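You operate a simulated robot arm through the tools that you are given. There is no shell and no other tool.

Carry out the task below with a simulated robot arm. There is one attempt and no reset: what you move stays moved.

JOB
Wind 20 metres of wool onto the white reel and put the reel back.
Fine: yellow lever back to where it was. Set down upright: white reel. Where these are worked on the way, their far stop is far enough and under half their travel is too little: yellow lever.
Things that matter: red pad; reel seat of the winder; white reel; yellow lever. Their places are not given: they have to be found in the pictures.

Only the result counts: the job must be done as asked and must still hold three seconds after the hand-in. Knocking over, shifting, dropping, spilling or breaking anything else fails it.

ROBOT AND FRAMES
A 7-joint arm with a two-finger parallel gripper, fixed in place. Base frame: the origin is at the foot of the arm, x ahead of it, y to its left, z up; the work surface is at about z = 0. Lengths are in cm, angles in degrees, forces in N, time in s.
With the tool pointing down near the work surface it reaches from about 24 to 62 cm from the base axis. Its first joint turns from -66.0 to 66.0 degrees. Payload 2.6 kg.
The tool frame sits at the grasp point between the pads (the TCP): z along the fingers, y along the line on which they close. The tips reach 3 cm beyond it. Largest opening 9.4 cm; finger width 2.8, thickness 1; the body of the gripper, 5 by 9.6 cm, starts 5.5 cm behind the TCP.
Orientation is told as [roll, pitch, yaw] about the base's x, y, z axes, in that order, counted from this pose: with the fingers straight down and closing along the base's y, the tool's x points along the base's -x, its y along +y and its z along -z.

CONTROLS
- The arm moves only by the tool apply_moves. Its argument "moves" is a list of rows, each a list of 3 entries, a list of its own where there are three numbers: the shift along the tool's x, y, z in units of 500 mm (1.0 is 500 mm), then the turn, a rotation vector about the tool's x, y, z in units of 45 degrees (1.0 is 45 degrees), then the opening, from 0 (shut) to 1 (fully open). In form: [[[dx, dy, dz], [ax, ay, az], claw], ...]. A call has 1 to 20 rows; each row is the pose to reach, as a shift and turn from the pose commanded when the call began, along the tool's axes at that moment. A call with a number of a shift or a turn outside -1 to 1 is refused whole. Rows are played at 5 a second. More than 5 cm and 8.6 degrees between two rows, or a gripper value outside its range, and nothing of the call is played. Where a pose cannot be reached the arm comes as near as it can. A force on the tool above 40 N (or 10 N above the force at the start of the call, whichever is more), or a blocked arm, ends the call early, and 0.2 s more pass. Each finger travels about 7.2 cm/s and halts on what it meets, pressing with about 23 N; the grip force reading is that of the motor and also rises with nothing between the fingers. The clock runs only during rows and for 0.2 s after the last one: add rows that repeat a pose to give the fingers time. The reply holds the time, the measured pose of the TCP, the force on the tool along the base axes, the opening and the grip force, in the units named above and with some noise, with the torque about the TCP (base axes, N m) and any sound that the robot's microphone picked up, and new pictures: "pictures" is both (left out), scene, wrist or none.
- Cameras (640 x 400 px; columns grow to the right, rows downward): "scene" is fixed at [3.64, 43.01, 56.62]; the picture's right is [-0.77, -0.64, 0.00], its down [-0.35, 0.42, -0.84] and it looks along [0.53, -0.65, -0.55] (base axes); focal length 356 px, centre (320, 200). "wrist" rides on the gripper at [7.6, 1.4, -10.3] in the tool frame; the picture's right is [-0.18, 0.98, 0.00], its down [-0.75, -0.14, -0.64] and it looks along [-0.63, -0.12, 0.77] (tool axes); focal length 243 px, centre (320, 200).
- locate(camera, pixels): for up to 12 pixels [column, row] of the newest picture of that camera ("zoom" is the newest enlarged one), the place [x, y, z] in the base frame of the surface seen there, good to about 0.2 cm. No time passes.
- close_up(camera, box): a new picture of the part [left, top, right, bottom] of that camera's present view, enlarged. No time passes.
- finish_job(): hands the job in; it is judged then, once.

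Unless the task says otherwise, let go and move clear before handing in.

The tools are called after "Call:" as a command line: name --argument value ..., lists and objects as JSON in quotes. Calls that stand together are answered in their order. apply_moves: Moves the arm, as the interface text tells. Its arguments: {"type":"object","properties":{"moves":{"type":"array"},"pictures":{"type":"string","enum":["both","scene","wrist","none"]}},"required":["moves"]} The other tools are called the same way: locate (camera, pixels) gives the place of the surface under pixels of a picture; close_up (camera, box) takes an enlarged picture of a part of a camera's view; finish_job () hands the job in.

At the start:

```text
time_s: 0.0
eef_pos: [35.79, 9.59, 34.21]
tool_rot: [0.0, 0.0, 0.0]
ft_force: [-1.0, 0.3, 0.1]
torque: [0.01, -0.01, 0.01]
grip_width: 9.4
grasp_force: 0.1
```

scene: 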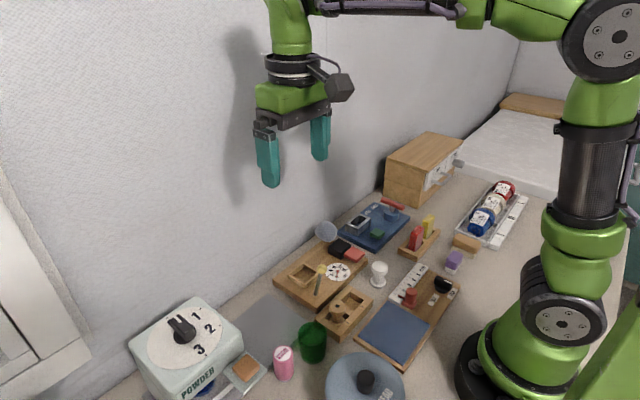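
wrist: 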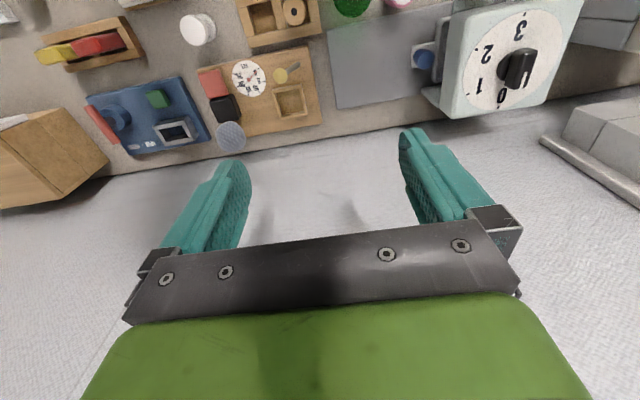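

The scene shows a wooden board with a dial, a yellow lever and red/black pads near (340,265), and a white reel near (379,273). I'll take enlarged views to identify things.

Call:
close_up --camera "scene" --box '[260, 210, 420, 310]'

Call:
close_up --camera "wrist" --box '[160, 0, 360, 160]'

Call:
close_up --camera "scene" --box '[340, 170, 540, 350]'

```text
4.00 times, centred on (340, 260) of scene
```

zoom: 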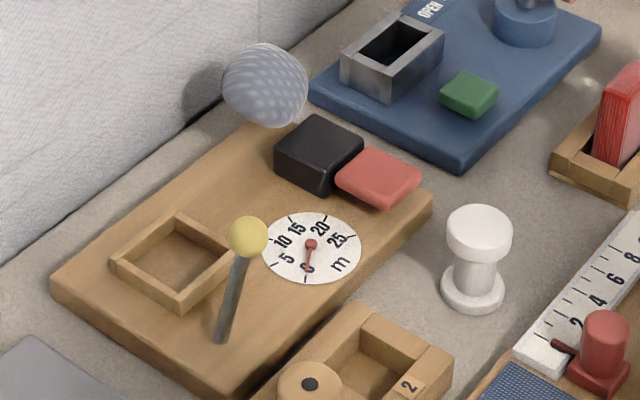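

```text
2.50 times, centred on (260, 80) of wrist
```

zoom: 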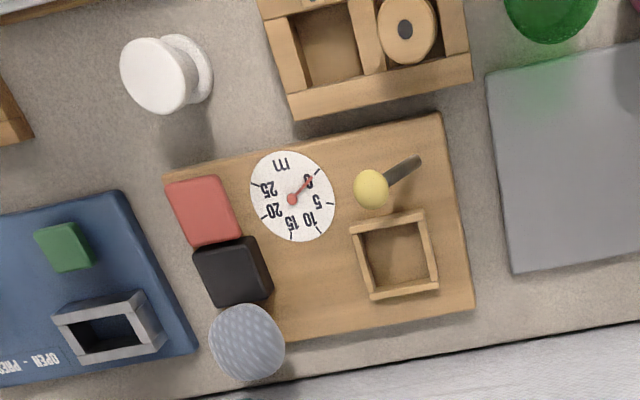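

```text
2.22 times, centred on (440, 260) of scene
```

zoom: 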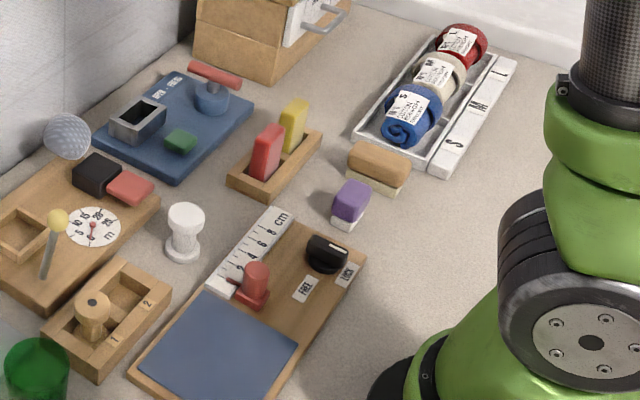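

The winder is the wooden board: square seat frame, dial at 0 m, yellow lever, and red pad. The white reel stands at (379,273). I'll measure all these points.

Call:
close_up --camera "scene" --box '[260, 210, 420, 310]'

Call:
locate --camera "zoom" --pixels '[[478, 220], [478, 255], [472, 305], [448, 295], [248, 235], [218, 338], [380, 175], [318, 140], [175, 255], [175, 215], [110, 262], [240, 262]]'

Call:
locate --camera "zoom" --pixels '[[182, 310], [265, 80], [311, 243], [50, 285], [432, 195], [235, 390], [360, 308], [445, 345], [600, 385], [520, 350], [460, 160], [310, 385]]'

```text
4.00 times, centred on (340, 260) of scene
```

zoom: 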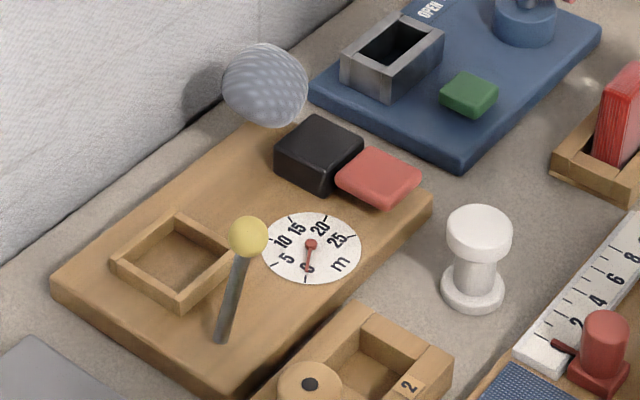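

```text
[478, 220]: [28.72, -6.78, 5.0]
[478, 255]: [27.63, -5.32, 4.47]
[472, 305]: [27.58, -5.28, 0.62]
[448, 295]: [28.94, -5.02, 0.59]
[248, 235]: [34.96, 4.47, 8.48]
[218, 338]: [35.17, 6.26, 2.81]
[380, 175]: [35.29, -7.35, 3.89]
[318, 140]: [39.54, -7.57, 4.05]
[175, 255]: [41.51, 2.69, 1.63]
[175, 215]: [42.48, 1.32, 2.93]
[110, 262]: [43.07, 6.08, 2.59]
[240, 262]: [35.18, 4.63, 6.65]
```

```text
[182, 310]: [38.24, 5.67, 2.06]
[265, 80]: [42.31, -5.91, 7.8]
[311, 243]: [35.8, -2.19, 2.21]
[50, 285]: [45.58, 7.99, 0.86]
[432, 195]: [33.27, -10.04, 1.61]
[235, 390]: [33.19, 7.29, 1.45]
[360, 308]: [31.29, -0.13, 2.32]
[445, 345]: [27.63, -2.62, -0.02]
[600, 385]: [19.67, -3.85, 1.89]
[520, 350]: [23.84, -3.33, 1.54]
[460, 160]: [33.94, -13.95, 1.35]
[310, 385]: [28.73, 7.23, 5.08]
```

The reel stands at about (28.6, -6.7) and is 5 cm tall; the seat is at about (41.3, 3.3). I'll move above the reel, keeping high, with the opening reduced so the fingers miss its neighbours.

Call:
apply_moves --moves '[[[0.018, -0.041, 0.02], [0, 0, 0], 0.9], [[0.036, -0.082, 0.05], [0, 0, 0], 0.8], [[0.054, -0.123, 0.09], [0, 0, 0], 0.7], [[0.072, -0.163, 0.13], [0, 0, 0], 0.6], [[0.09, -0.204, 0.17], [0, 0, 0], 0.6], [[0.108, -0.245, 0.21], [0, 0, 0], 0.6], [[0.126, -0.285, 0.25], [0, 0, 0], 0.6], [[0.1438, -0.326, 0.284], [0, 0, 0], 0.6], [[0.1438, -0.326, 0.284], [0, 0, 0], 0.6]]'

```text
time_s: 2.0
eef_pos: [28.69, -6.83, 19.98]
tool_rot: [0.1, 0.0, 0.0]
ft_force: [-0.4, -0.1, -0.3]
torque: [0.02, 0.03, 0.02]
grip_width: 5.65
grasp_force: 0.1
```

scene: 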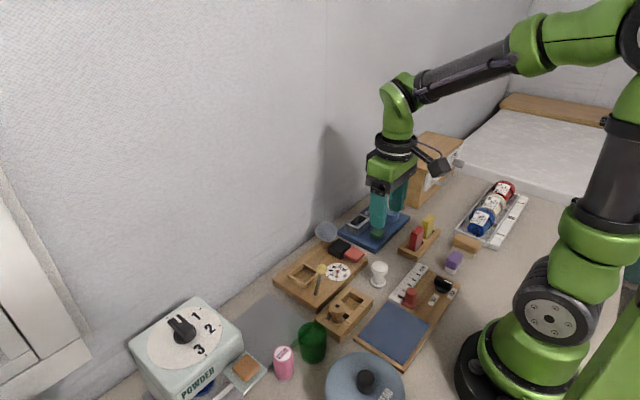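
wrist: 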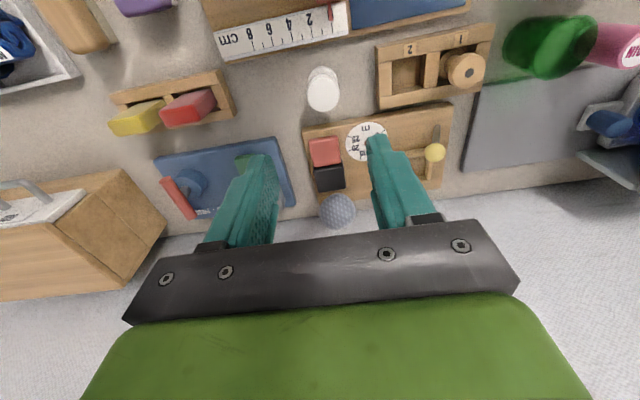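

The reel is clear at (323,90) in the wrist view; I'll measure it and its neighbours from here.

Call:
close_up --camera "wrist" --box '[240, 20, 400, 120]'

Call:
locate --camera "wrist" --pixels '[[323, 97], [308, 95], [338, 95], [323, 84], [323, 108], [322, 70], [378, 107], [383, 75], [325, 150], [328, 178], [366, 140], [435, 153]]'

```text
4.00 times, centred on (320, 70) of wrist
```

zoom: 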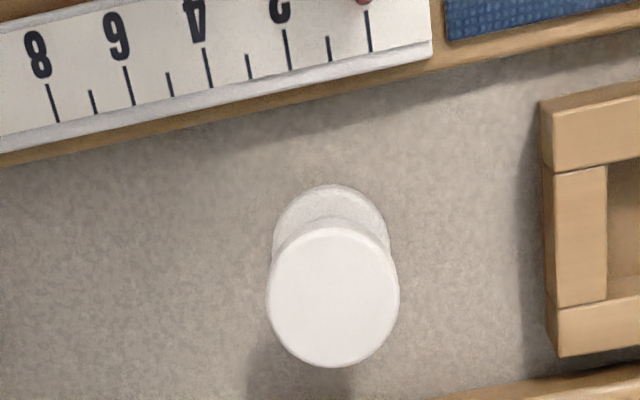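

```text
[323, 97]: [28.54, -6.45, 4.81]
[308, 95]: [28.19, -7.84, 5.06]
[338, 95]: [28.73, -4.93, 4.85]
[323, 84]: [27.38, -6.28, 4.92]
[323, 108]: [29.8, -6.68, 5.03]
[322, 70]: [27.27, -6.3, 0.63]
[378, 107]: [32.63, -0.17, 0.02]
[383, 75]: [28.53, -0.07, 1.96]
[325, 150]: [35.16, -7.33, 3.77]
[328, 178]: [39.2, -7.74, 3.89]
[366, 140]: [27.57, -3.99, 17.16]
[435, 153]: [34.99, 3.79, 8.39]
```

The reel top centre is about (28.45, -6.5, 4.95), 3.3 cm across, and the tray edge is clear at y ≈ -0.1. I'll go straight down and grip the top flange.

Call:
apply_moves --moves '[[[0.003, 0.005, 0.06], [0, 0, 0], 0.6], [[0.003, 0.005, 0.13], [0, 0, 0], 0.6], [[0.003, 0.005, 0.2], [0, 0, 0], 0.6], [[0.003, 0.005, 0.26], [0, 0, 0], 0.6], [[0.003, 0.005, 0.304], [0, 0, 0], 0.6], [[0.003, 0.005, 0.304], [0, 0, 0], 0.6]]'

```text
time_s: 3.4
eef_pos: [28.54, -6.51, 4.75]
tool_rot: [0.0, 0.0, -0.1]
ft_force: [0.1, -0.8, -0.4]
torque: [-0.02, 0.0, 0.04]
grip_width: 5.66
grasp_force: 0.1
```

scene: 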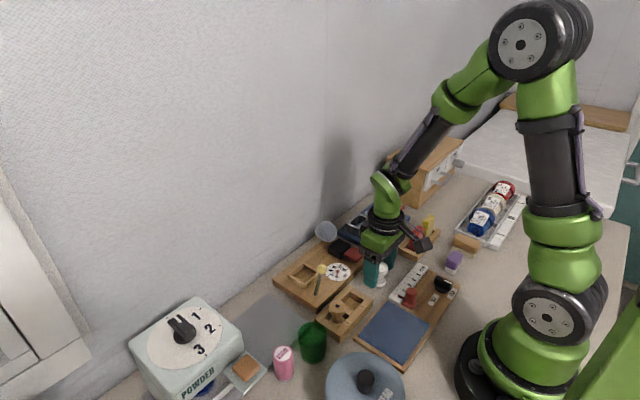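
wrist: 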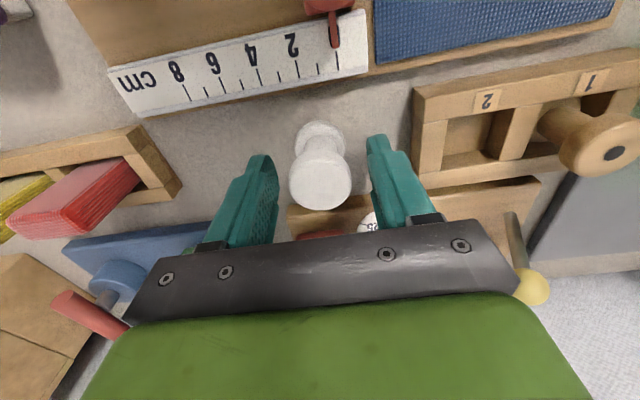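

The reel stands between the fingers at (320,180). I'll check that it's centred before closing.

Call:
locate --camera "wrist" --pixels '[[320, 185], [292, 185], [349, 185], [320, 207], [320, 168], [320, 130], [262, 162], [377, 142]]'

```text
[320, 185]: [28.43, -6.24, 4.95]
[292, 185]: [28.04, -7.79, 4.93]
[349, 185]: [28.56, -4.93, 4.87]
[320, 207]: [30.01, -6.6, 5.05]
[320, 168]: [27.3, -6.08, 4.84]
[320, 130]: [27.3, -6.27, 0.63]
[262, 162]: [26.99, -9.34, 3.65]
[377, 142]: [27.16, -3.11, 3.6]
```

The reel is centred within about 0.1 cm. I'll close the gripper.

Call:
apply_moves --moves '[[[0, 0, 0], [0, 0, 0], 0.5], [[0, 0, 0], [0, 0, 0], 0.4], [[0, 0, 0], [0, 0, 0], 0.3], [[0, 0, 0], [0, 0, 0], 0.2], [[0, 0, 0], [0, 0, 0], 0.2]]' --pictures "wrist"

```text
time_s: 4.6
eef_pos: [28.57, -6.5, 4.95]
tool_rot: [0.0, 0.0, 0.1]
ft_force: [0.2, 0.0, 0.3]
torque: [-0.02, 0.04, -0.02]
grip_width: 3.29
grasp_force: 23.2
```

wrist: 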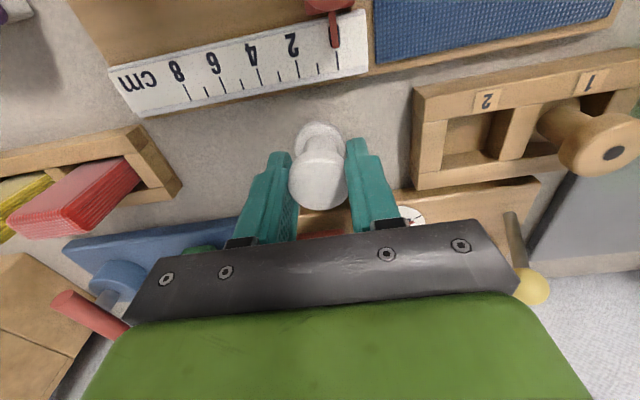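

The reel is gripped (3.29 cm, 23 N). I'll lift straight up and carry it high to above the seat near (40.3, 3.3).

Call:
apply_moves --moves '[[[0, 0, -0.04], [0, 0, 0], 0.2], [[0, 0, -0.1], [0, 0, 0], 0.2], [[0, 0, -0.17], [0, 0, 0], 0.2], [[0, 0, -0.24], [0, 0, 0], 0.2], [[-0.06, 0.05, -0.26], [0, 0, 0], 0.2], [[-0.12, 0.1, -0.26], [0, 0, 0], 0.2], [[-0.18, 0.15, -0.26], [0, 0, 0], 0.2], [[-0.236, 0.196, -0.26], [0, 0, 0], 0.2], [[-0.236, 0.196, -0.26], [0, 0, 0], 0.2]]'

```text
time_s: 6.6
eef_pos: [40.14, 3.29, 17.98]
tool_rot: [0.1, 0.0, 0.0]
ft_force: [-0.1, 0.0, 0.2]
torque: [-0.04, 0.04, -0.01]
grip_width: 1.87
grasp_force: 0.0
```

scene: 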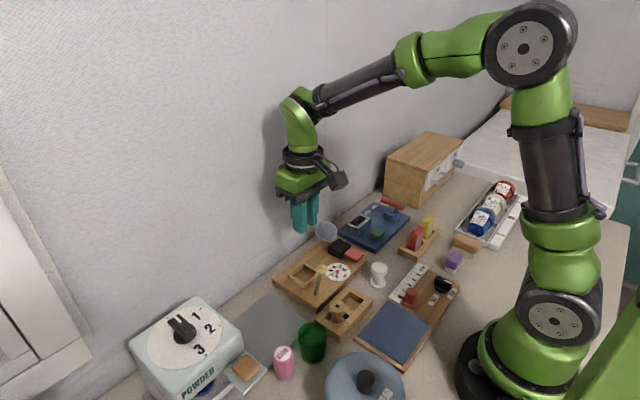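
wrist: 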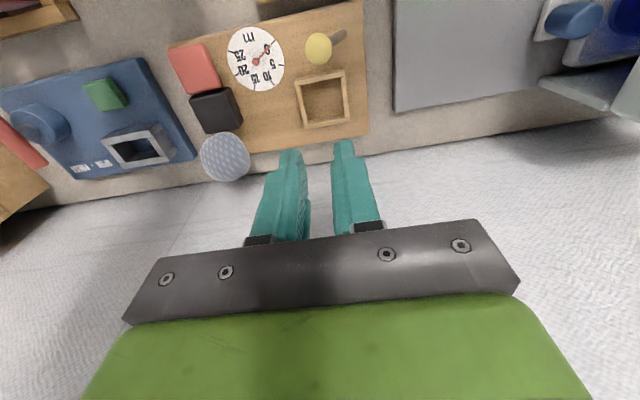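

The opening fell to 1.87 cm: the reel slipped out and is still standing at (379,273). I'll check where it stands now and look at the seat from here.

Call:
close_up --camera "scene" --box '[350, 250, 414, 290]'

Call:
locate --camera "zoom" --pixels '[[290, 165], [290, 120], [230, 160], [355, 160], [290, 200], [290, 300], [230, 320], [350, 320]]'

Call:
close_up --camera "wrist" --box '[160, 0, 400, 150]'

Call:
close_up --camera "scene" --box '[280, 240, 376, 300]'

```text
10.00 times, centred on (382, 270) of scene
```

zoom: 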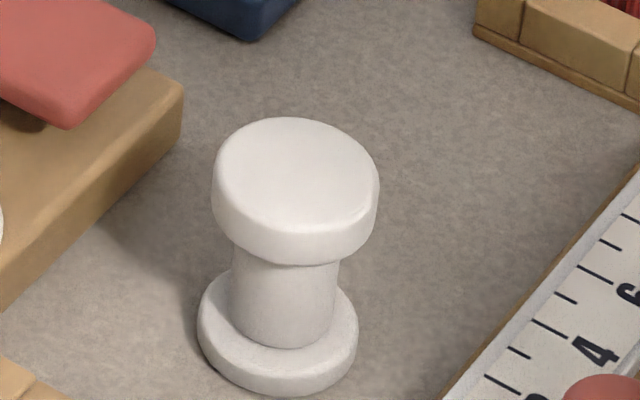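

```text
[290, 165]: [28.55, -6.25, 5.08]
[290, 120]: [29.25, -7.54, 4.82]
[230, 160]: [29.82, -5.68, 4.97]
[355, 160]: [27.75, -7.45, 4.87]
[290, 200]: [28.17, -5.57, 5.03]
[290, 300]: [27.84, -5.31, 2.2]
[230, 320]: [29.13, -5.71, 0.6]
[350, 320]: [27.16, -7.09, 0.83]
```

```text
2.67 times, centred on (280, 75) of wrist
```

zoom: 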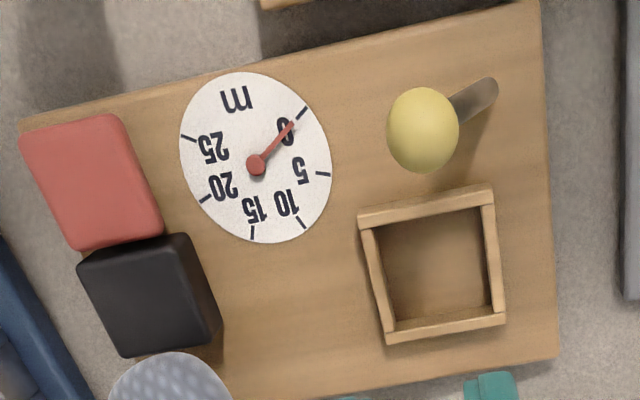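

```text
6.67 times, centred on (328, 270) of scene
```

zoom: 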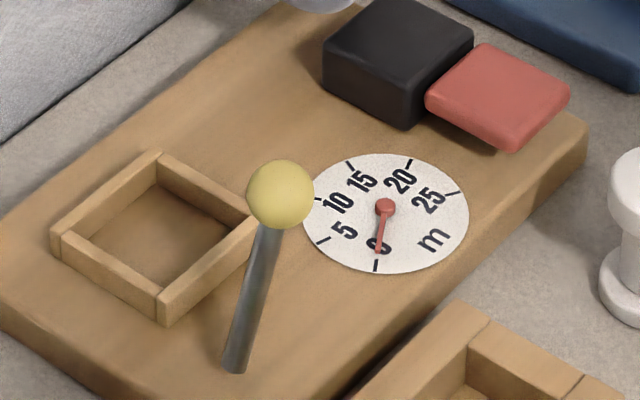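

The reel is upright and unmoved within measurement error. The seat is clearly visible, so I'll measure its floor, frame walls, the lever and the pad for use in a second, lower grip.

Call:
locate --camera "zoom" --pixels '[[150, 235], [150, 215], [56, 235], [160, 158], [160, 300], [240, 222], [110, 262], [205, 188], [108, 195], [200, 262], [500, 80], [400, 50]]'

Call:
locate --camera "wrist" --pixels '[[297, 82], [344, 71], [348, 118], [305, 126], [324, 100], [321, 77], [346, 95], [327, 122], [301, 105], [319, 48], [342, 35], [257, 61]]'

```text
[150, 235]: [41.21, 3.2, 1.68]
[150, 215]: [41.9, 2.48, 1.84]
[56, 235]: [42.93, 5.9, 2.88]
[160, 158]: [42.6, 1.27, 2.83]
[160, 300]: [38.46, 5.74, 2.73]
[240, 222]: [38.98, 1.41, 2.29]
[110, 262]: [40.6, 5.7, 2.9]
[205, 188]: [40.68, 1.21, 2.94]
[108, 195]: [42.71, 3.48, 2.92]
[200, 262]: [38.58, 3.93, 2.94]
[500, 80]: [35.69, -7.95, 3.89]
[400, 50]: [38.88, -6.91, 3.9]
```

```text
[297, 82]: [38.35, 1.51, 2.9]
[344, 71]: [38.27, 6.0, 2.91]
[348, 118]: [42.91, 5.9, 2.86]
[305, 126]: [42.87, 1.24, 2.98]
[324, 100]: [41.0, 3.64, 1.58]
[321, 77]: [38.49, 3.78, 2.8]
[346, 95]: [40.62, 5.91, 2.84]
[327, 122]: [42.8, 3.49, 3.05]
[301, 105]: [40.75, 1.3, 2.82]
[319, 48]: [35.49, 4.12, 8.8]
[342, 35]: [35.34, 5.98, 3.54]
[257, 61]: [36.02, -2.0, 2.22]
```

The seat centre is about (40.6, 3.55), with its floor at z 1.65 and its frame top at 2.9. I'll go back to the reel and grip about 0.4 cm lower, with tips just above frame-clearance height, shutting fully.

Call:
apply_moves --moves '[[[0.06, -0.049, 0], [0, 0, 0], 0.4], [[0.12, -0.098, 0], [0, 0, 0], 0.6], [[0.18, -0.147, 0], [0, 0, 0], 0.6], [[0.236, -0.194, 0], [0, 0, 0], 0.6], [[0.236, -0.194, 0.06], [0, 0, 0], 0.6], [[0.236, -0.194, 0.13], [0, 0, 0], 0.6], [[0.236, -0.194, 0.2], [0, 0, 0], 0.6], [[0.236, -0.194, 0.24], [0, 0, 0], 0.6], [[0.236, -0.194, 0.266], [0, 0, 0], 0.6], [[0.236, -0.194, 0.266], [0, 0, 0], 0.6]]' --pictures "wrist"

```text
time_s: 8.8
eef_pos: [28.41, -6.3, 4.36]
tool_rot: [0.1, 0.0, 0.0]
ft_force: [-0.3, -0.9, -0.2]
torque: [-0.03, -0.01, -0.02]
grip_width: 5.64
grasp_force: 0.1
```

wrist: 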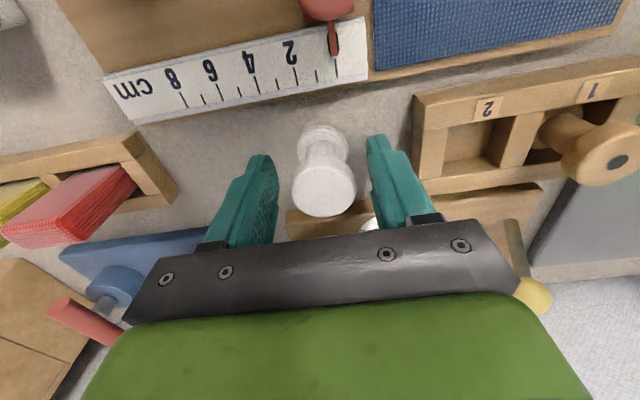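

Now the reel is between the fingers at (323,185). I'll close fully, hold, then lift by only about 1.5 cm slowly to test the grip.

Call:
apply_moves --moves '[[[0, 0, 0], [0, 0, 0], 0.45], [[0, 0, 0], [0, 0, 0], 0.3], [[0, 0, 0], [0, 0, 0], 0.1], [[0, 0, 0], [0, 0, 0], 0.0], [[0, 0, 0], [0, 0, 0], 0.0], [[0, 0, 0], [0, 0, 0], 0.0], [[0, 0, -0.006], [0, 0, 0], 0.0], [[0, 0, -0.012], [0, 0, 0], 0.0], [[0, 0, -0.018], [0, 0, 0], 0.0], [[0, 0, -0.024], [0, 0, 0], 0.0], [[0, 0, -0.03], [0, 0, 0], 0.0]]' --pictures "both"

Call:
close_up --camera "scene" --box '[334, 235, 430, 295]'

```text
time_s: 11.2
eef_pos: [28.41, -6.4, 6.1]
tool_rot: [0.1, 0.0, -0.1]
ft_force: [0.4, 0.1, -0.9]
torque: [-0.02, -0.01, 0.03]
grip_width: 3.25
grasp_force: 23.0
```

scene: 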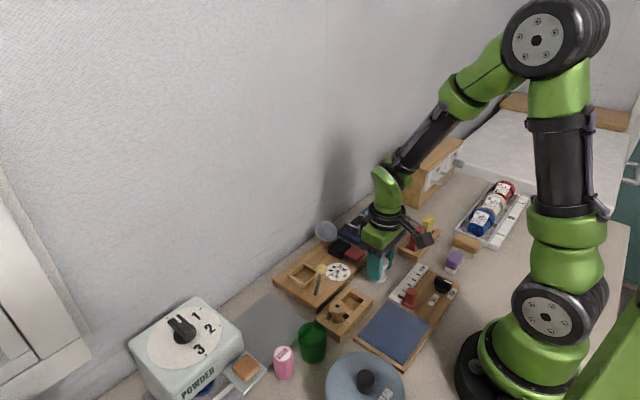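
wrist: 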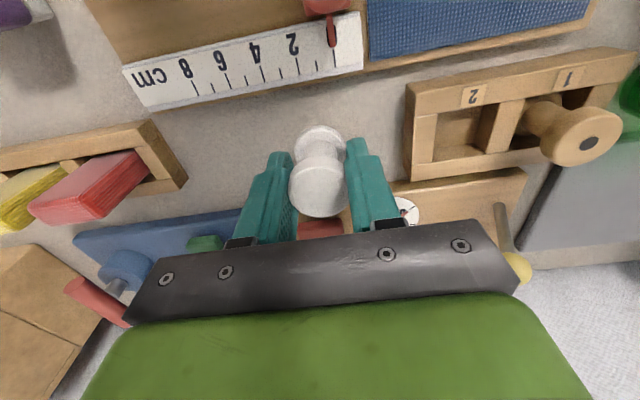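

```text
6.67 times, centred on (382, 265) of scene
```

zoom: 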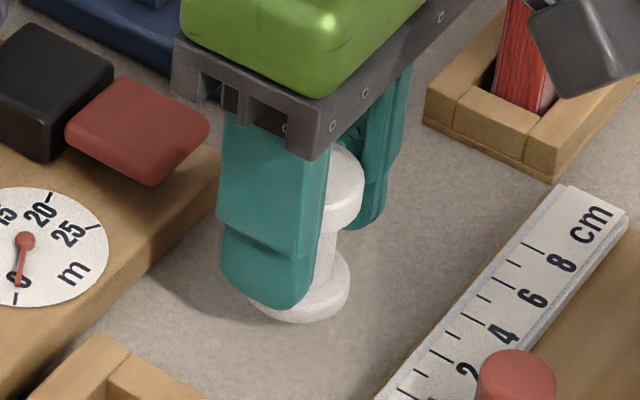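

The grip still reads 3.25 cm after 1.5 cm of lift. I'll check the height of the reel's top.

Call:
locate --camera "wrist" --pixels '[[318, 190], [318, 205], [318, 170], [320, 133]]'

Call:
close_up --camera "wrist" --box '[240, 110, 400, 230]'

```text
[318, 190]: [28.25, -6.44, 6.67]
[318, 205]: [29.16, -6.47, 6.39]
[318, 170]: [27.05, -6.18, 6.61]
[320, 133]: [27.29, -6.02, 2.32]
```

```text
3.33 times, centred on (320, 170) of wrist
```

zoom: 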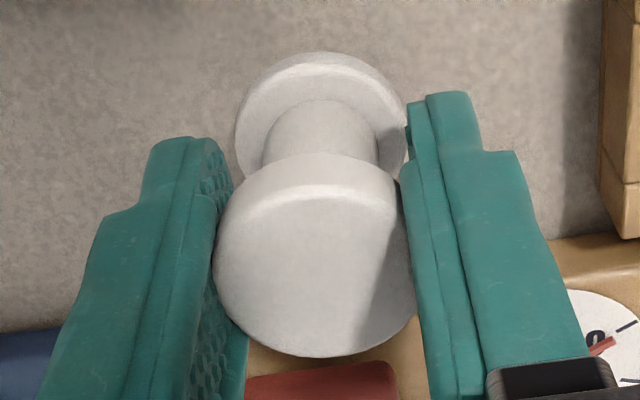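

The reel top is at z 6.6, so it was lifted. I'll carry it on gently, first up and then across to above the seat, with small steps.

Call:
apply_moves --moves '[[[0, 0, -0.02], [0, 0, 0], 0], [[0, 0, -0.045], [0, 0, 0], 0], [[0, 0, -0.07], [0, 0, 0], 0], [[0, 0, -0.095], [0, 0, 0], 0], [[0, 0, -0.11], [0, 0, 0], 0], [[-0.01, 0.008, -0.11], [0, 0, 0], 0], [[-0.03, 0.024, -0.11], [0, 0, 0], 0], [[-0.052, 0.042, -0.11], [0, 0, 0], 0], [[-0.076, 0.062, -0.11], [0, 0, 0], 0], [[-0.1, 0.081, -0.11], [0, 0, 0], 0], [[-0.124, 0.1, -0.11], [0, 0, 0], 0], [[-0.148, 0.12, -0.11], [0, 0, 0], 0], [[-0.172, 0.14, -0.11], [0, 0, 0], 0], [[-0.196, 0.16, -0.11], [0, 0, 0], 0], [[-0.218, 0.178, -0.11], [0, 0, 0], 0], [[-0.234, 0.191, -0.11], [0, 0, 0], 0], [[-0.243, 0.198, -0.11], [0, 0, 0], 0], [[-0.243, 0.198, -0.11], [0, 0, 0], 0], [[-0.243, 0.198, -0.11], [0, 0, 0], 0]]'

Call:
close_up --camera "wrist" --box '[240, 80, 400, 230]'

Call:
close_up --camera "scene" --box '[270, 220, 366, 300]'

```text
time_s: 15.2
eef_pos: [40.67, 3.54, 11.52]
tool_rot: [0.0, 0.0, 0.0]
ft_force: [-0.6, -0.2, -0.3]
torque: [0.03, -0.02, -0.01]
grip_width: 3.25
grasp_force: 23.3
```

scene: 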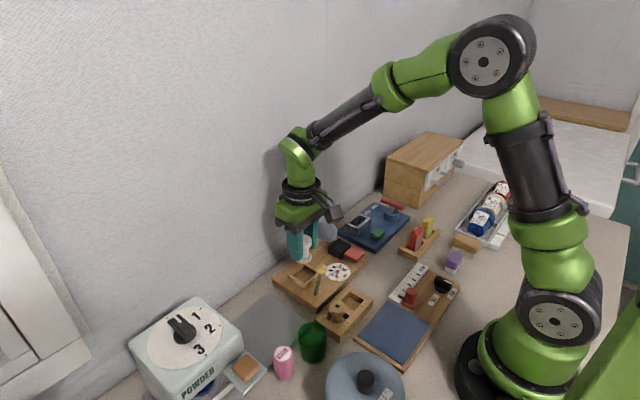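
wrist: 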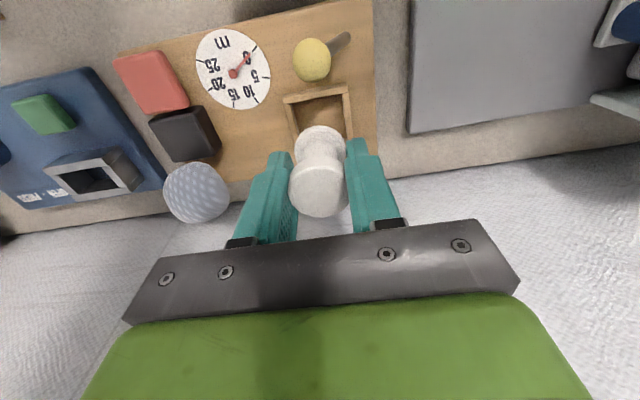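

```text
2.67 times, centred on (320, 155) of wrist
```

zoom: 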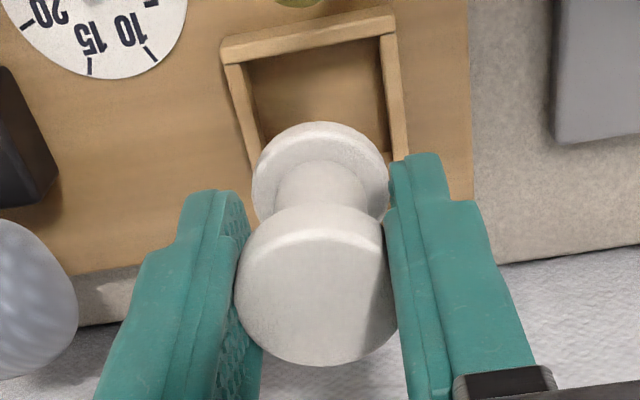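

```text
5.00 times, centred on (318, 260) of scene
```

zoom: 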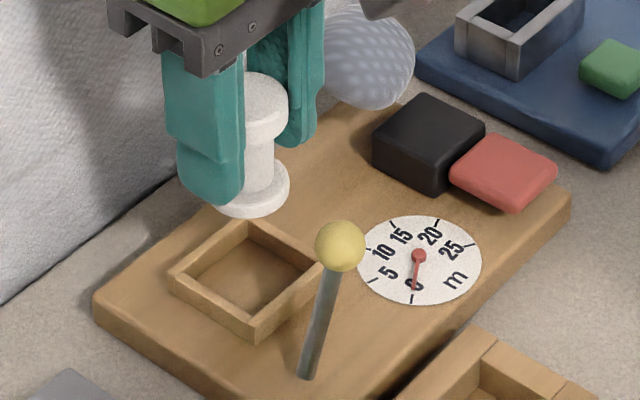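

The reel is held above the seat. I'll measure the reel against the frame before lowering.

Call:
locate --camera "wrist" --pixels '[[320, 192], [292, 190], [347, 190], [320, 214], [318, 165], [320, 128], [303, 148], [338, 148], [318, 90], [290, 120], [348, 110], [320, 112]]'

Call:
locate --camera "zoom" --pixels '[[262, 95], [262, 115], [270, 195], [250, 210], [172, 278], [248, 222], [252, 320], [210, 300], [285, 245], [290, 295], [205, 250], [320, 265]]'

```text
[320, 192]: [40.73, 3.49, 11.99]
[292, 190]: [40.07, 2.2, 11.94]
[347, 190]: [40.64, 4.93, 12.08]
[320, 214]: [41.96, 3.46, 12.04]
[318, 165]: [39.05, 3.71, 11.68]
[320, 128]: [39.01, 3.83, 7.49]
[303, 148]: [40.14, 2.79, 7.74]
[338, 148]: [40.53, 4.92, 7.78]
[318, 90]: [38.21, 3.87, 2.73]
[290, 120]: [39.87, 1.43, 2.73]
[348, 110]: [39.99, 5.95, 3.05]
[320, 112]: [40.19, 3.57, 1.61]
```

```text
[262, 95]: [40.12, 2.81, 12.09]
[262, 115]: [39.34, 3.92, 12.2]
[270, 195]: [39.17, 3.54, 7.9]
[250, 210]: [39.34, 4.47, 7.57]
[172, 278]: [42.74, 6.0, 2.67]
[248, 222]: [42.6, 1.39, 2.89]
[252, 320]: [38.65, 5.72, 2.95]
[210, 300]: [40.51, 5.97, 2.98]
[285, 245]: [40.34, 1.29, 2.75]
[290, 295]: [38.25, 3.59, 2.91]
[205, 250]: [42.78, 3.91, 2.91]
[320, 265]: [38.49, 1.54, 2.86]
```

The reel and seat centres agree within about 0.1 cm. I'll shift y by +0.08 and lower slowly to just above the floor.

Call:
apply_moves --moves '[[[0, 0.0016, 0.02], [0, 0, 0], 0], [[0, 0.0016, 0.04], [0, 0, 0], 0], [[0, 0.0016, 0.06], [0, 0, 0], 0], [[0, 0.0016, 0.075], [0, 0, 0], 0], [[0, 0.0016, 0.085], [0, 0, 0], 0], [[0, 0.0016, 0.094], [0, 0, 0], 0], [[0, 0.0016, 0.1], [0, 0, 0], 0], [[0, 0.0016, 0.104], [0, 0, 0], 0]]'

Call:
close_up --camera "wrist" --box '[240, 80, 400, 230]'

Call:
close_up --camera "scene" --box '[270, 220, 366, 300]'

```text
time_s: 17.0
eef_pos: [40.54, 3.66, 6.28]
tool_rot: [0.1, 0.1, -0.1]
ft_force: [0.7, 0.4, -0.3]
torque: [0.0, 0.0, -0.01]
grip_width: 3.26
grasp_force: 22.5
```

scene: 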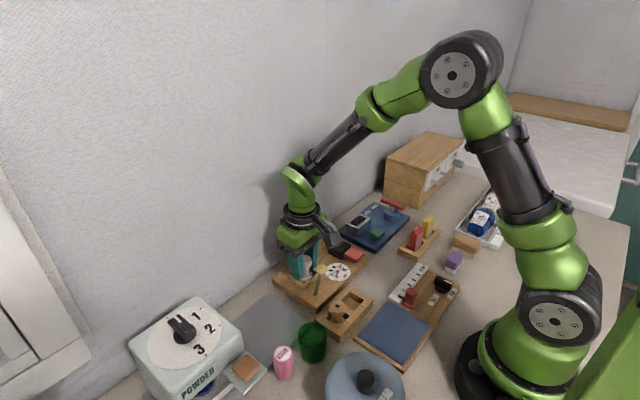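
wrist: 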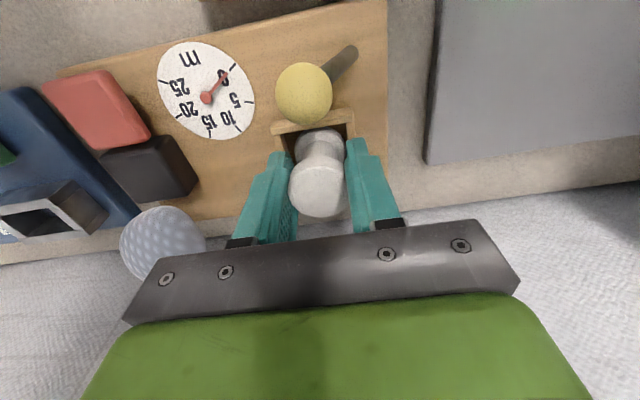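

```text
2.67 times, centred on (320, 155) of wrist
```

zoom: 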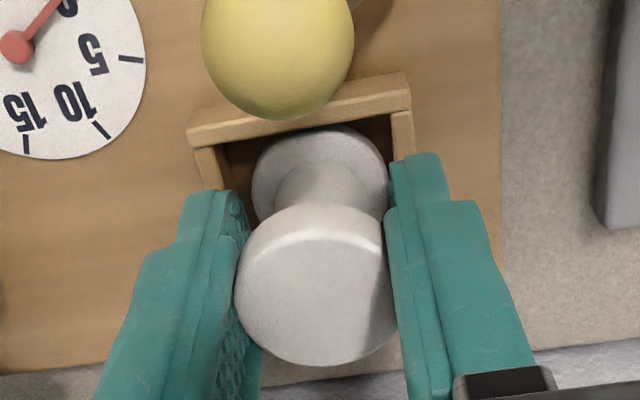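

```text
5.00 times, centred on (318, 260) of scene
```

zoom: 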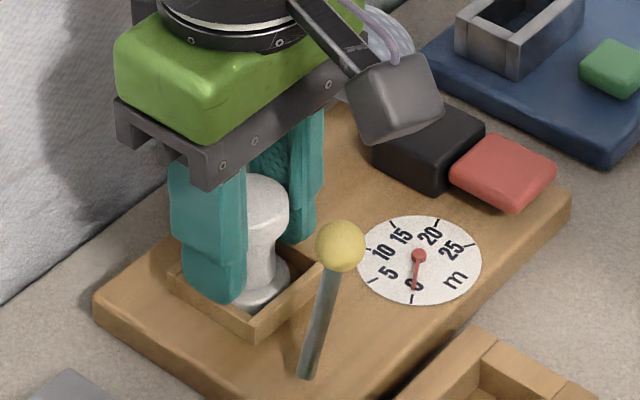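

The reel's foot is inside the frame. I'll lower 0.2 cm more and watch the force.

Call:
apply_moves --moves '[[[0, 0, 0.002], [0, 0, 0], 0], [[0, 0, 0.004], [0, 0, 0], 0]]' --pictures "none"

```text
time_s: 17.6
eef_pos: [40.62, 3.63, 6.21]
tool_rot: [0.0, -0.1, -0.1]
ft_force: [-6.2, -0.7, 15.9]
torque: [-0.03, 0.28, -0.02]
grip_width: 3.28
grasp_force: 22.7
```

A contact force of 16 N at z 6.2 matches the expected floor. I'll release and rise.

Call:
apply_moves --moves '[[[0, 0, 0.003], [0, 0, 0], 0.2], [[0, 0, 0.003], [0, 0, 0], 0.4], [[0, 0, 0.003], [0, 0, 0], 0.5], [[0, 0, 0.003], [0, 0, 0], 0.5], [[0, 0, -0.03], [0, 0, 0], 0.5], [[0, 0, -0.08], [0, 0, 0], 0.5], [[0, 0, -0.14], [0, 0, 0], 0.5], [[0, 0, -0.2], [0, 0, 0], 0.5], [[0, 0, -0.2], [0, 0, 0], 0.5]]'

Call:
close_up --camera "wrist" --box '[200, 0, 400, 150]'

Call:
close_up --camera "scene" --box '[270, 220, 366, 300]'

```text
time_s: 19.6
eef_pos: [40.52, 3.49, 16.14]
tool_rot: [0.0, -0.1, 0.0]
ft_force: [0.4, 0.5, 0.0]
torque: [0.04, 0.01, -0.03]
grip_width: 4.7
grasp_force: 0.0
```

scene: 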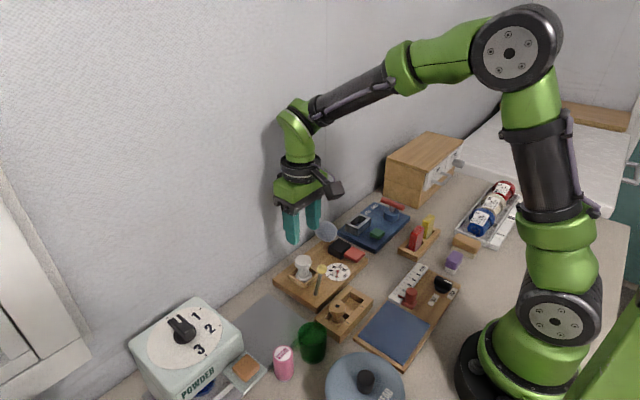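
wrist: 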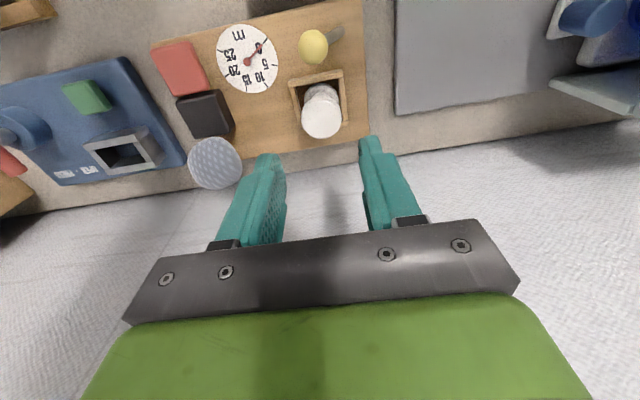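

```text
2.67 times, centred on (300, 75) of wrist
```

zoom: 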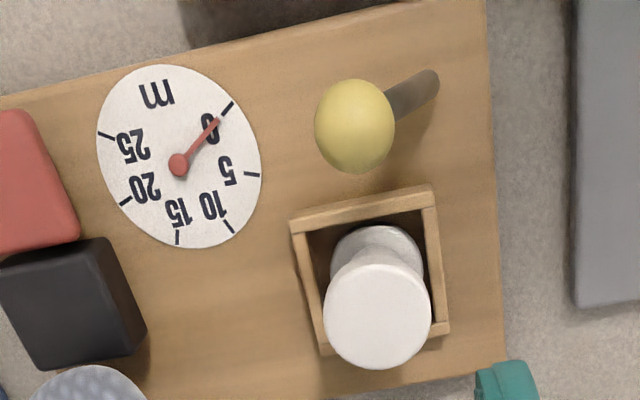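

```text
5.00 times, centred on (318, 260) of scene
```

zoom: 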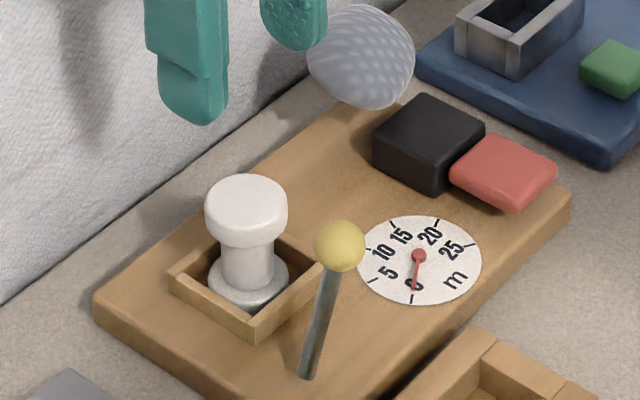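

The reel sits upright in the seat, and the dial is still at 0. The lever ball is at about (35.4, 4.1, 8.0), leaning to -y with its pivot near y 6.8. I'll straddle the ball with the open fingers from above.

Call:
apply_moves --moves '[[[0.035, 0.003, 0], [0, 0, 0], 0.45], [[0.07, 0.006, 0], [0, 0, 0], 0.45], [[0.104, 0.008, 0], [0, 0, 0], 0.45], [[0.104, 0.008, 0.04], [0, 0, 0], 0.45], [[0.104, 0.008, 0.08], [0, 0, 0], 0.45], [[0.104, 0.008, 0.11], [0, 0, 0], 0.45], [[0.104, 0.008, 0.134], [0, 0, 0], 0.45], [[0.104, 0.008, 0.134], [0, 0, 0], 0.45]]'

Call:
close_up --camera "scene" --box '[270, 220, 366, 300]'

```text
time_s: 21.4
eef_pos: [35.29, 3.86, 9.51]
tool_rot: [0.0, -0.1, 0.0]
ft_force: [-0.8, 0.7, 0.9]
torque: [-0.01, 0.02, -0.03]
grip_width: 4.23
grasp_force: 0.1
```

scene: 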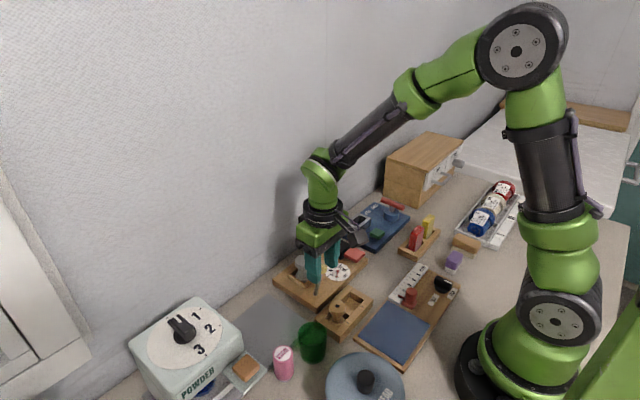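
wrist: 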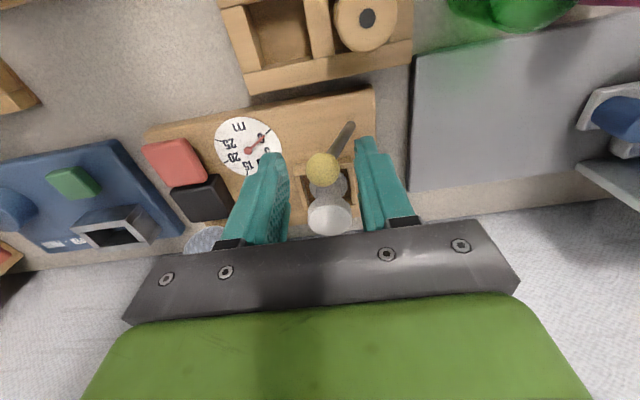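

```text
5.00 times, centred on (318, 260) of scene
```

zoom: 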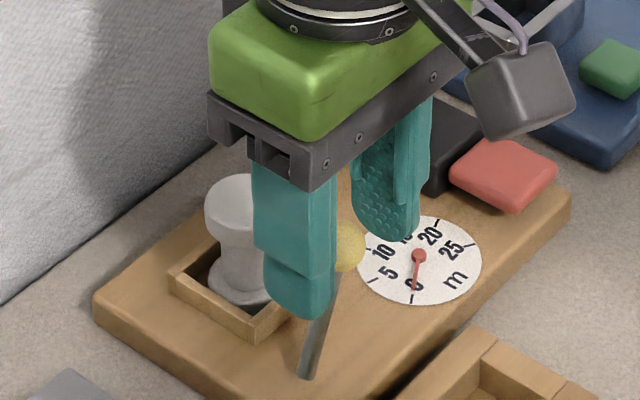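

The ball is between the fingers at (322,168) in the wrist view. I'll push towards +y in small steps and watch the force and dial.

Call:
apply_moves --moves '[[[0, 0.01, 0], [0, 0, 0], 0.45], [[0, 0.02, 0], [0, 0, 0], 0.45], [[0, 0.03, 0], [0, 0, 0], 0.45], [[0, 0.04, 0], [0, 0, 0], 0.45], [[0, 0.05, 0], [0, 0, 0], 0.45], [[0, 0.06, 0], [0, 0, 0], 0.45]]'

Call:
close_up --camera "scene" --box '[270, 220, 366, 300]'

```text
time_s: 22.8
eef_pos: [35.36, 6.93, 9.48]
tool_rot: [-0.1, -0.1, 0.1]
ft_force: [0.1, 0.7, 0.1]
torque: [0.0, 0.01, 0.0]
grip_width: 4.23
grasp_force: 0.1
```

scene: 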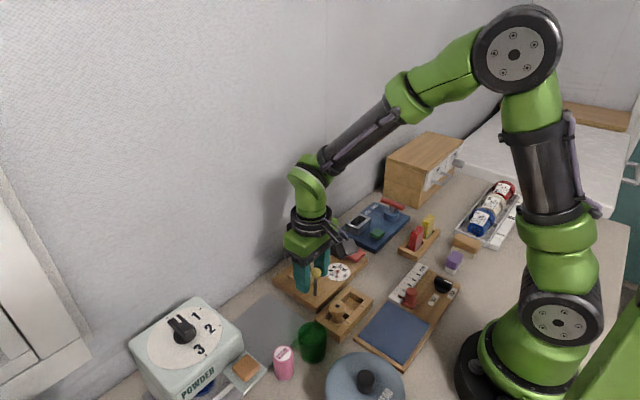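
wrist: 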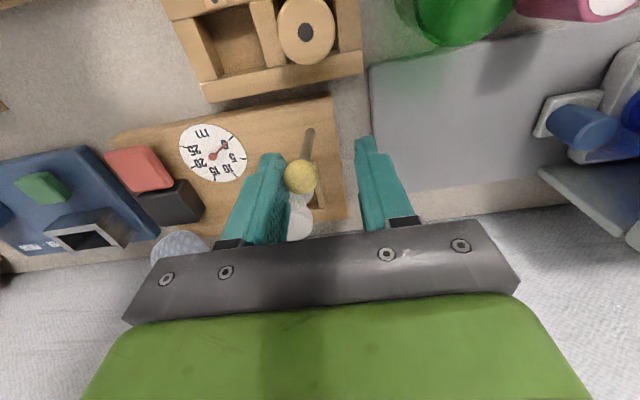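

```text
5.00 times, centred on (318, 260) of scene
```

zoom: 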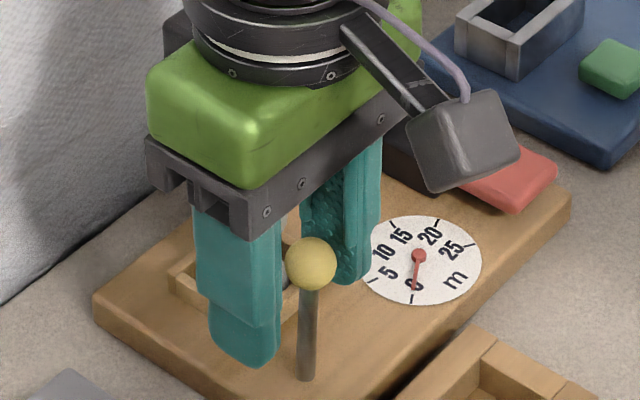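

The lever moves freely and is now nearly vertical. The dial is unchanged, so I'll keep pushing until a stop is felt.

Call:
apply_moves --moves '[[[0, 0.01, 0], [0, 0, 0], 0.45], [[0, 0.02, 0], [0, 0, 0], 0.45], [[0, 0.03, 0], [0, 0, 0], 0.45], [[0, 0.04, 0], [0, 0, 0], 0.45], [[0, 0.05, 0], [0, 0, 0], 0.45], [[0, 0.06, 0], [0, 0, 0], 0.45], [[0, 0.07, 0], [0, 0, 0], 0.45]]'

Call:
close_up --camera "scene" --box '[270, 220, 366, 300]'

```text
time_s: 24.4
eef_pos: [35.38, 10.05, 9.31]
tool_rot: [-0.2, 0.1, -0.3]
ft_force: [-6.1, -19.5, 8.3]
torque: [-0.64, 0.26, -0.21]
grip_width: 5.33
grasp_force: 8.7
```

scene: 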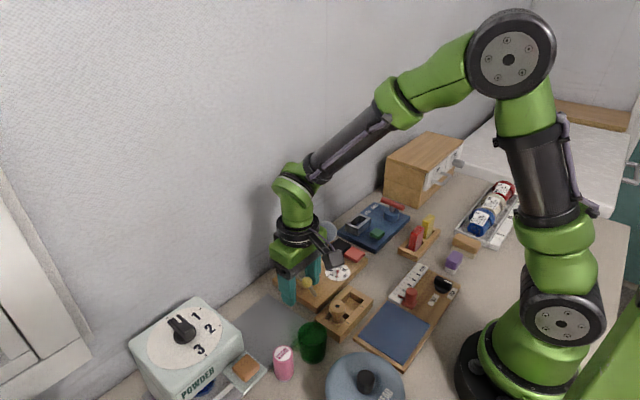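
wrist: 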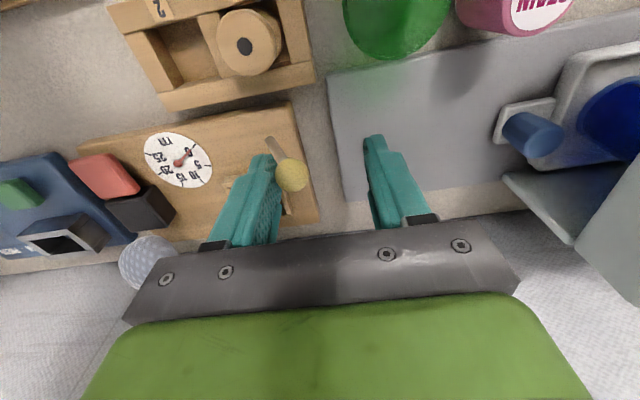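

```text
5.00 times, centred on (318, 260) of scene
```

zoom: 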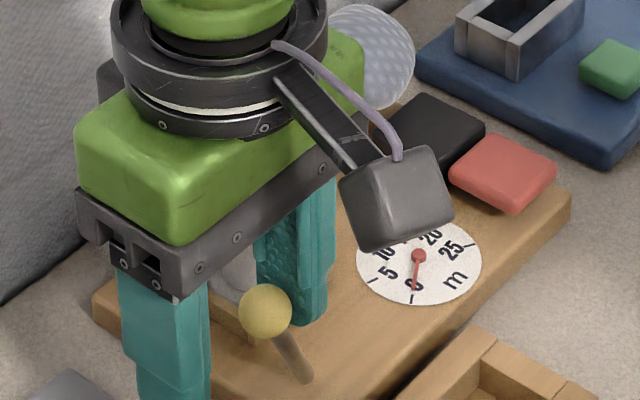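

The far stop is reached (force -19.5 N along y, ball leaning to +y). I'll back off gently, rise and see whether the lever stays and whether anything changes.

Call:
apply_moves --moves '[[[0, -0.01, 0], [0, 0, 0], 0.45], [[0, -0.02, 0], [0, 0, 0], 0.45], [[0, -0.02, -0.03], [0, 0, 0], 0.45], [[0, -0.02, -0.09], [0, 0, 0], 0.45], [[0, -0.02, -0.14], [0, 0, 0], 0.45], [[0, -0.02, -0.14], [0, 0, 0], 0.45]]'

Call:
close_up --camera "scene" --box '[270, 220, 366, 300]'

```text
time_s: 25.8
eef_pos: [35.47, 9.48, 16.27]
tool_rot: [-0.1, 0.0, 0.0]
ft_force: [-0.2, -0.7, -0.4]
torque: [0.03, 0.01, 0.0]
grip_width: 4.25
grasp_force: 0.0
```

scene: 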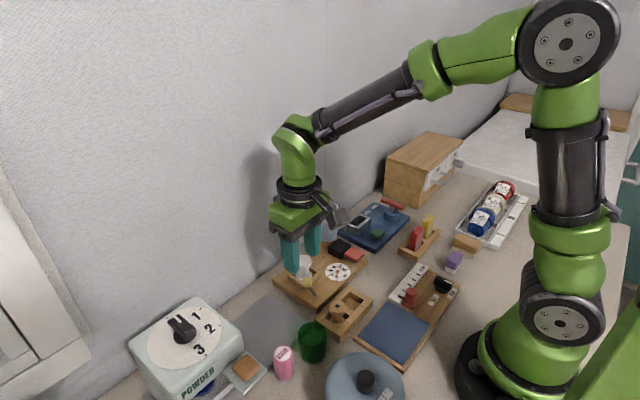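
wrist: 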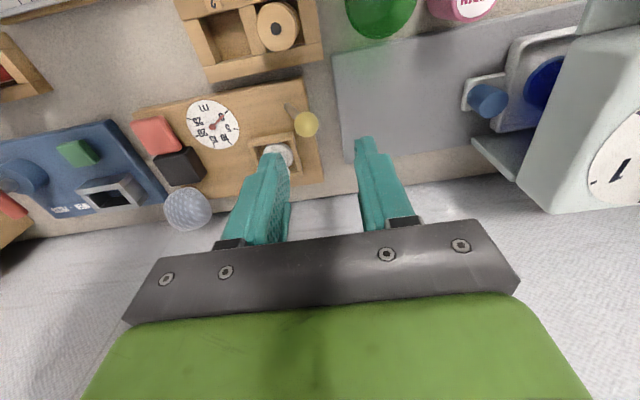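

```text
5.00 times, centred on (318, 260) of scene
```

zoom: 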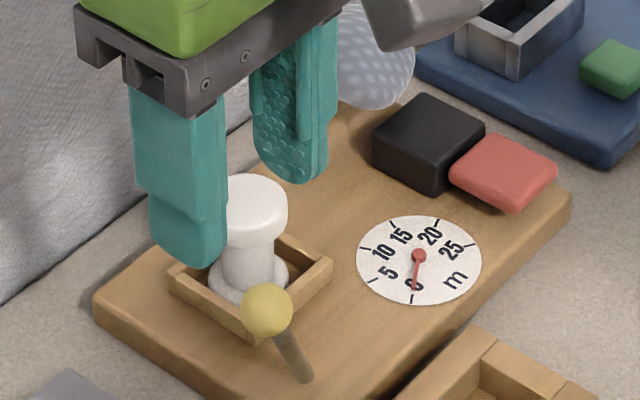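

The lever stays over and the dial still reads 0. Next I'll locate the red pad's corners at scene zoom (450–557,135–212) and the black block next to it.

Call:
locate --camera "zoom" --pixels '[[455, 172], [493, 137], [552, 165], [513, 200], [503, 170], [480, 185], [430, 100], [475, 130], [432, 150], [268, 305], [305, 378], [415, 255]]'

Call:
close_up --camera "wrist" --box '[120, 80, 280, 200]'

```text
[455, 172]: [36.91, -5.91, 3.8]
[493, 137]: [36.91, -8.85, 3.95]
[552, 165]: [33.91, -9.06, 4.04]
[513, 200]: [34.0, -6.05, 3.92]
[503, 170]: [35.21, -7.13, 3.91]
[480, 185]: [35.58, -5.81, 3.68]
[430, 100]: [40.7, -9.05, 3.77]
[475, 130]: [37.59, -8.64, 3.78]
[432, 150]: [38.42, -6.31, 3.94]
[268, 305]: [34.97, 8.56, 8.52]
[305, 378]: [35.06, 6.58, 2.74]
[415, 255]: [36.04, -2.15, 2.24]
```

```text
3.33 times, centred on (200, 140) of wrist
```

zoom: 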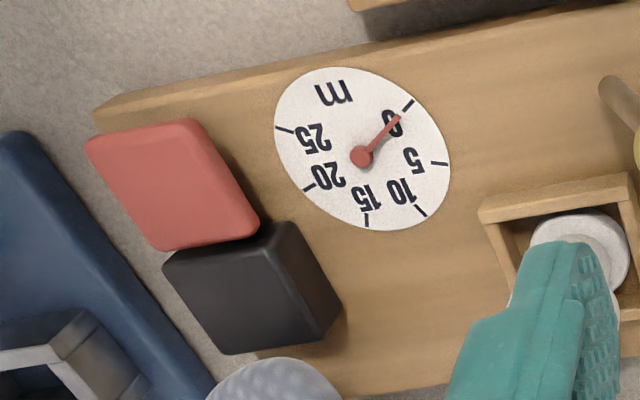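

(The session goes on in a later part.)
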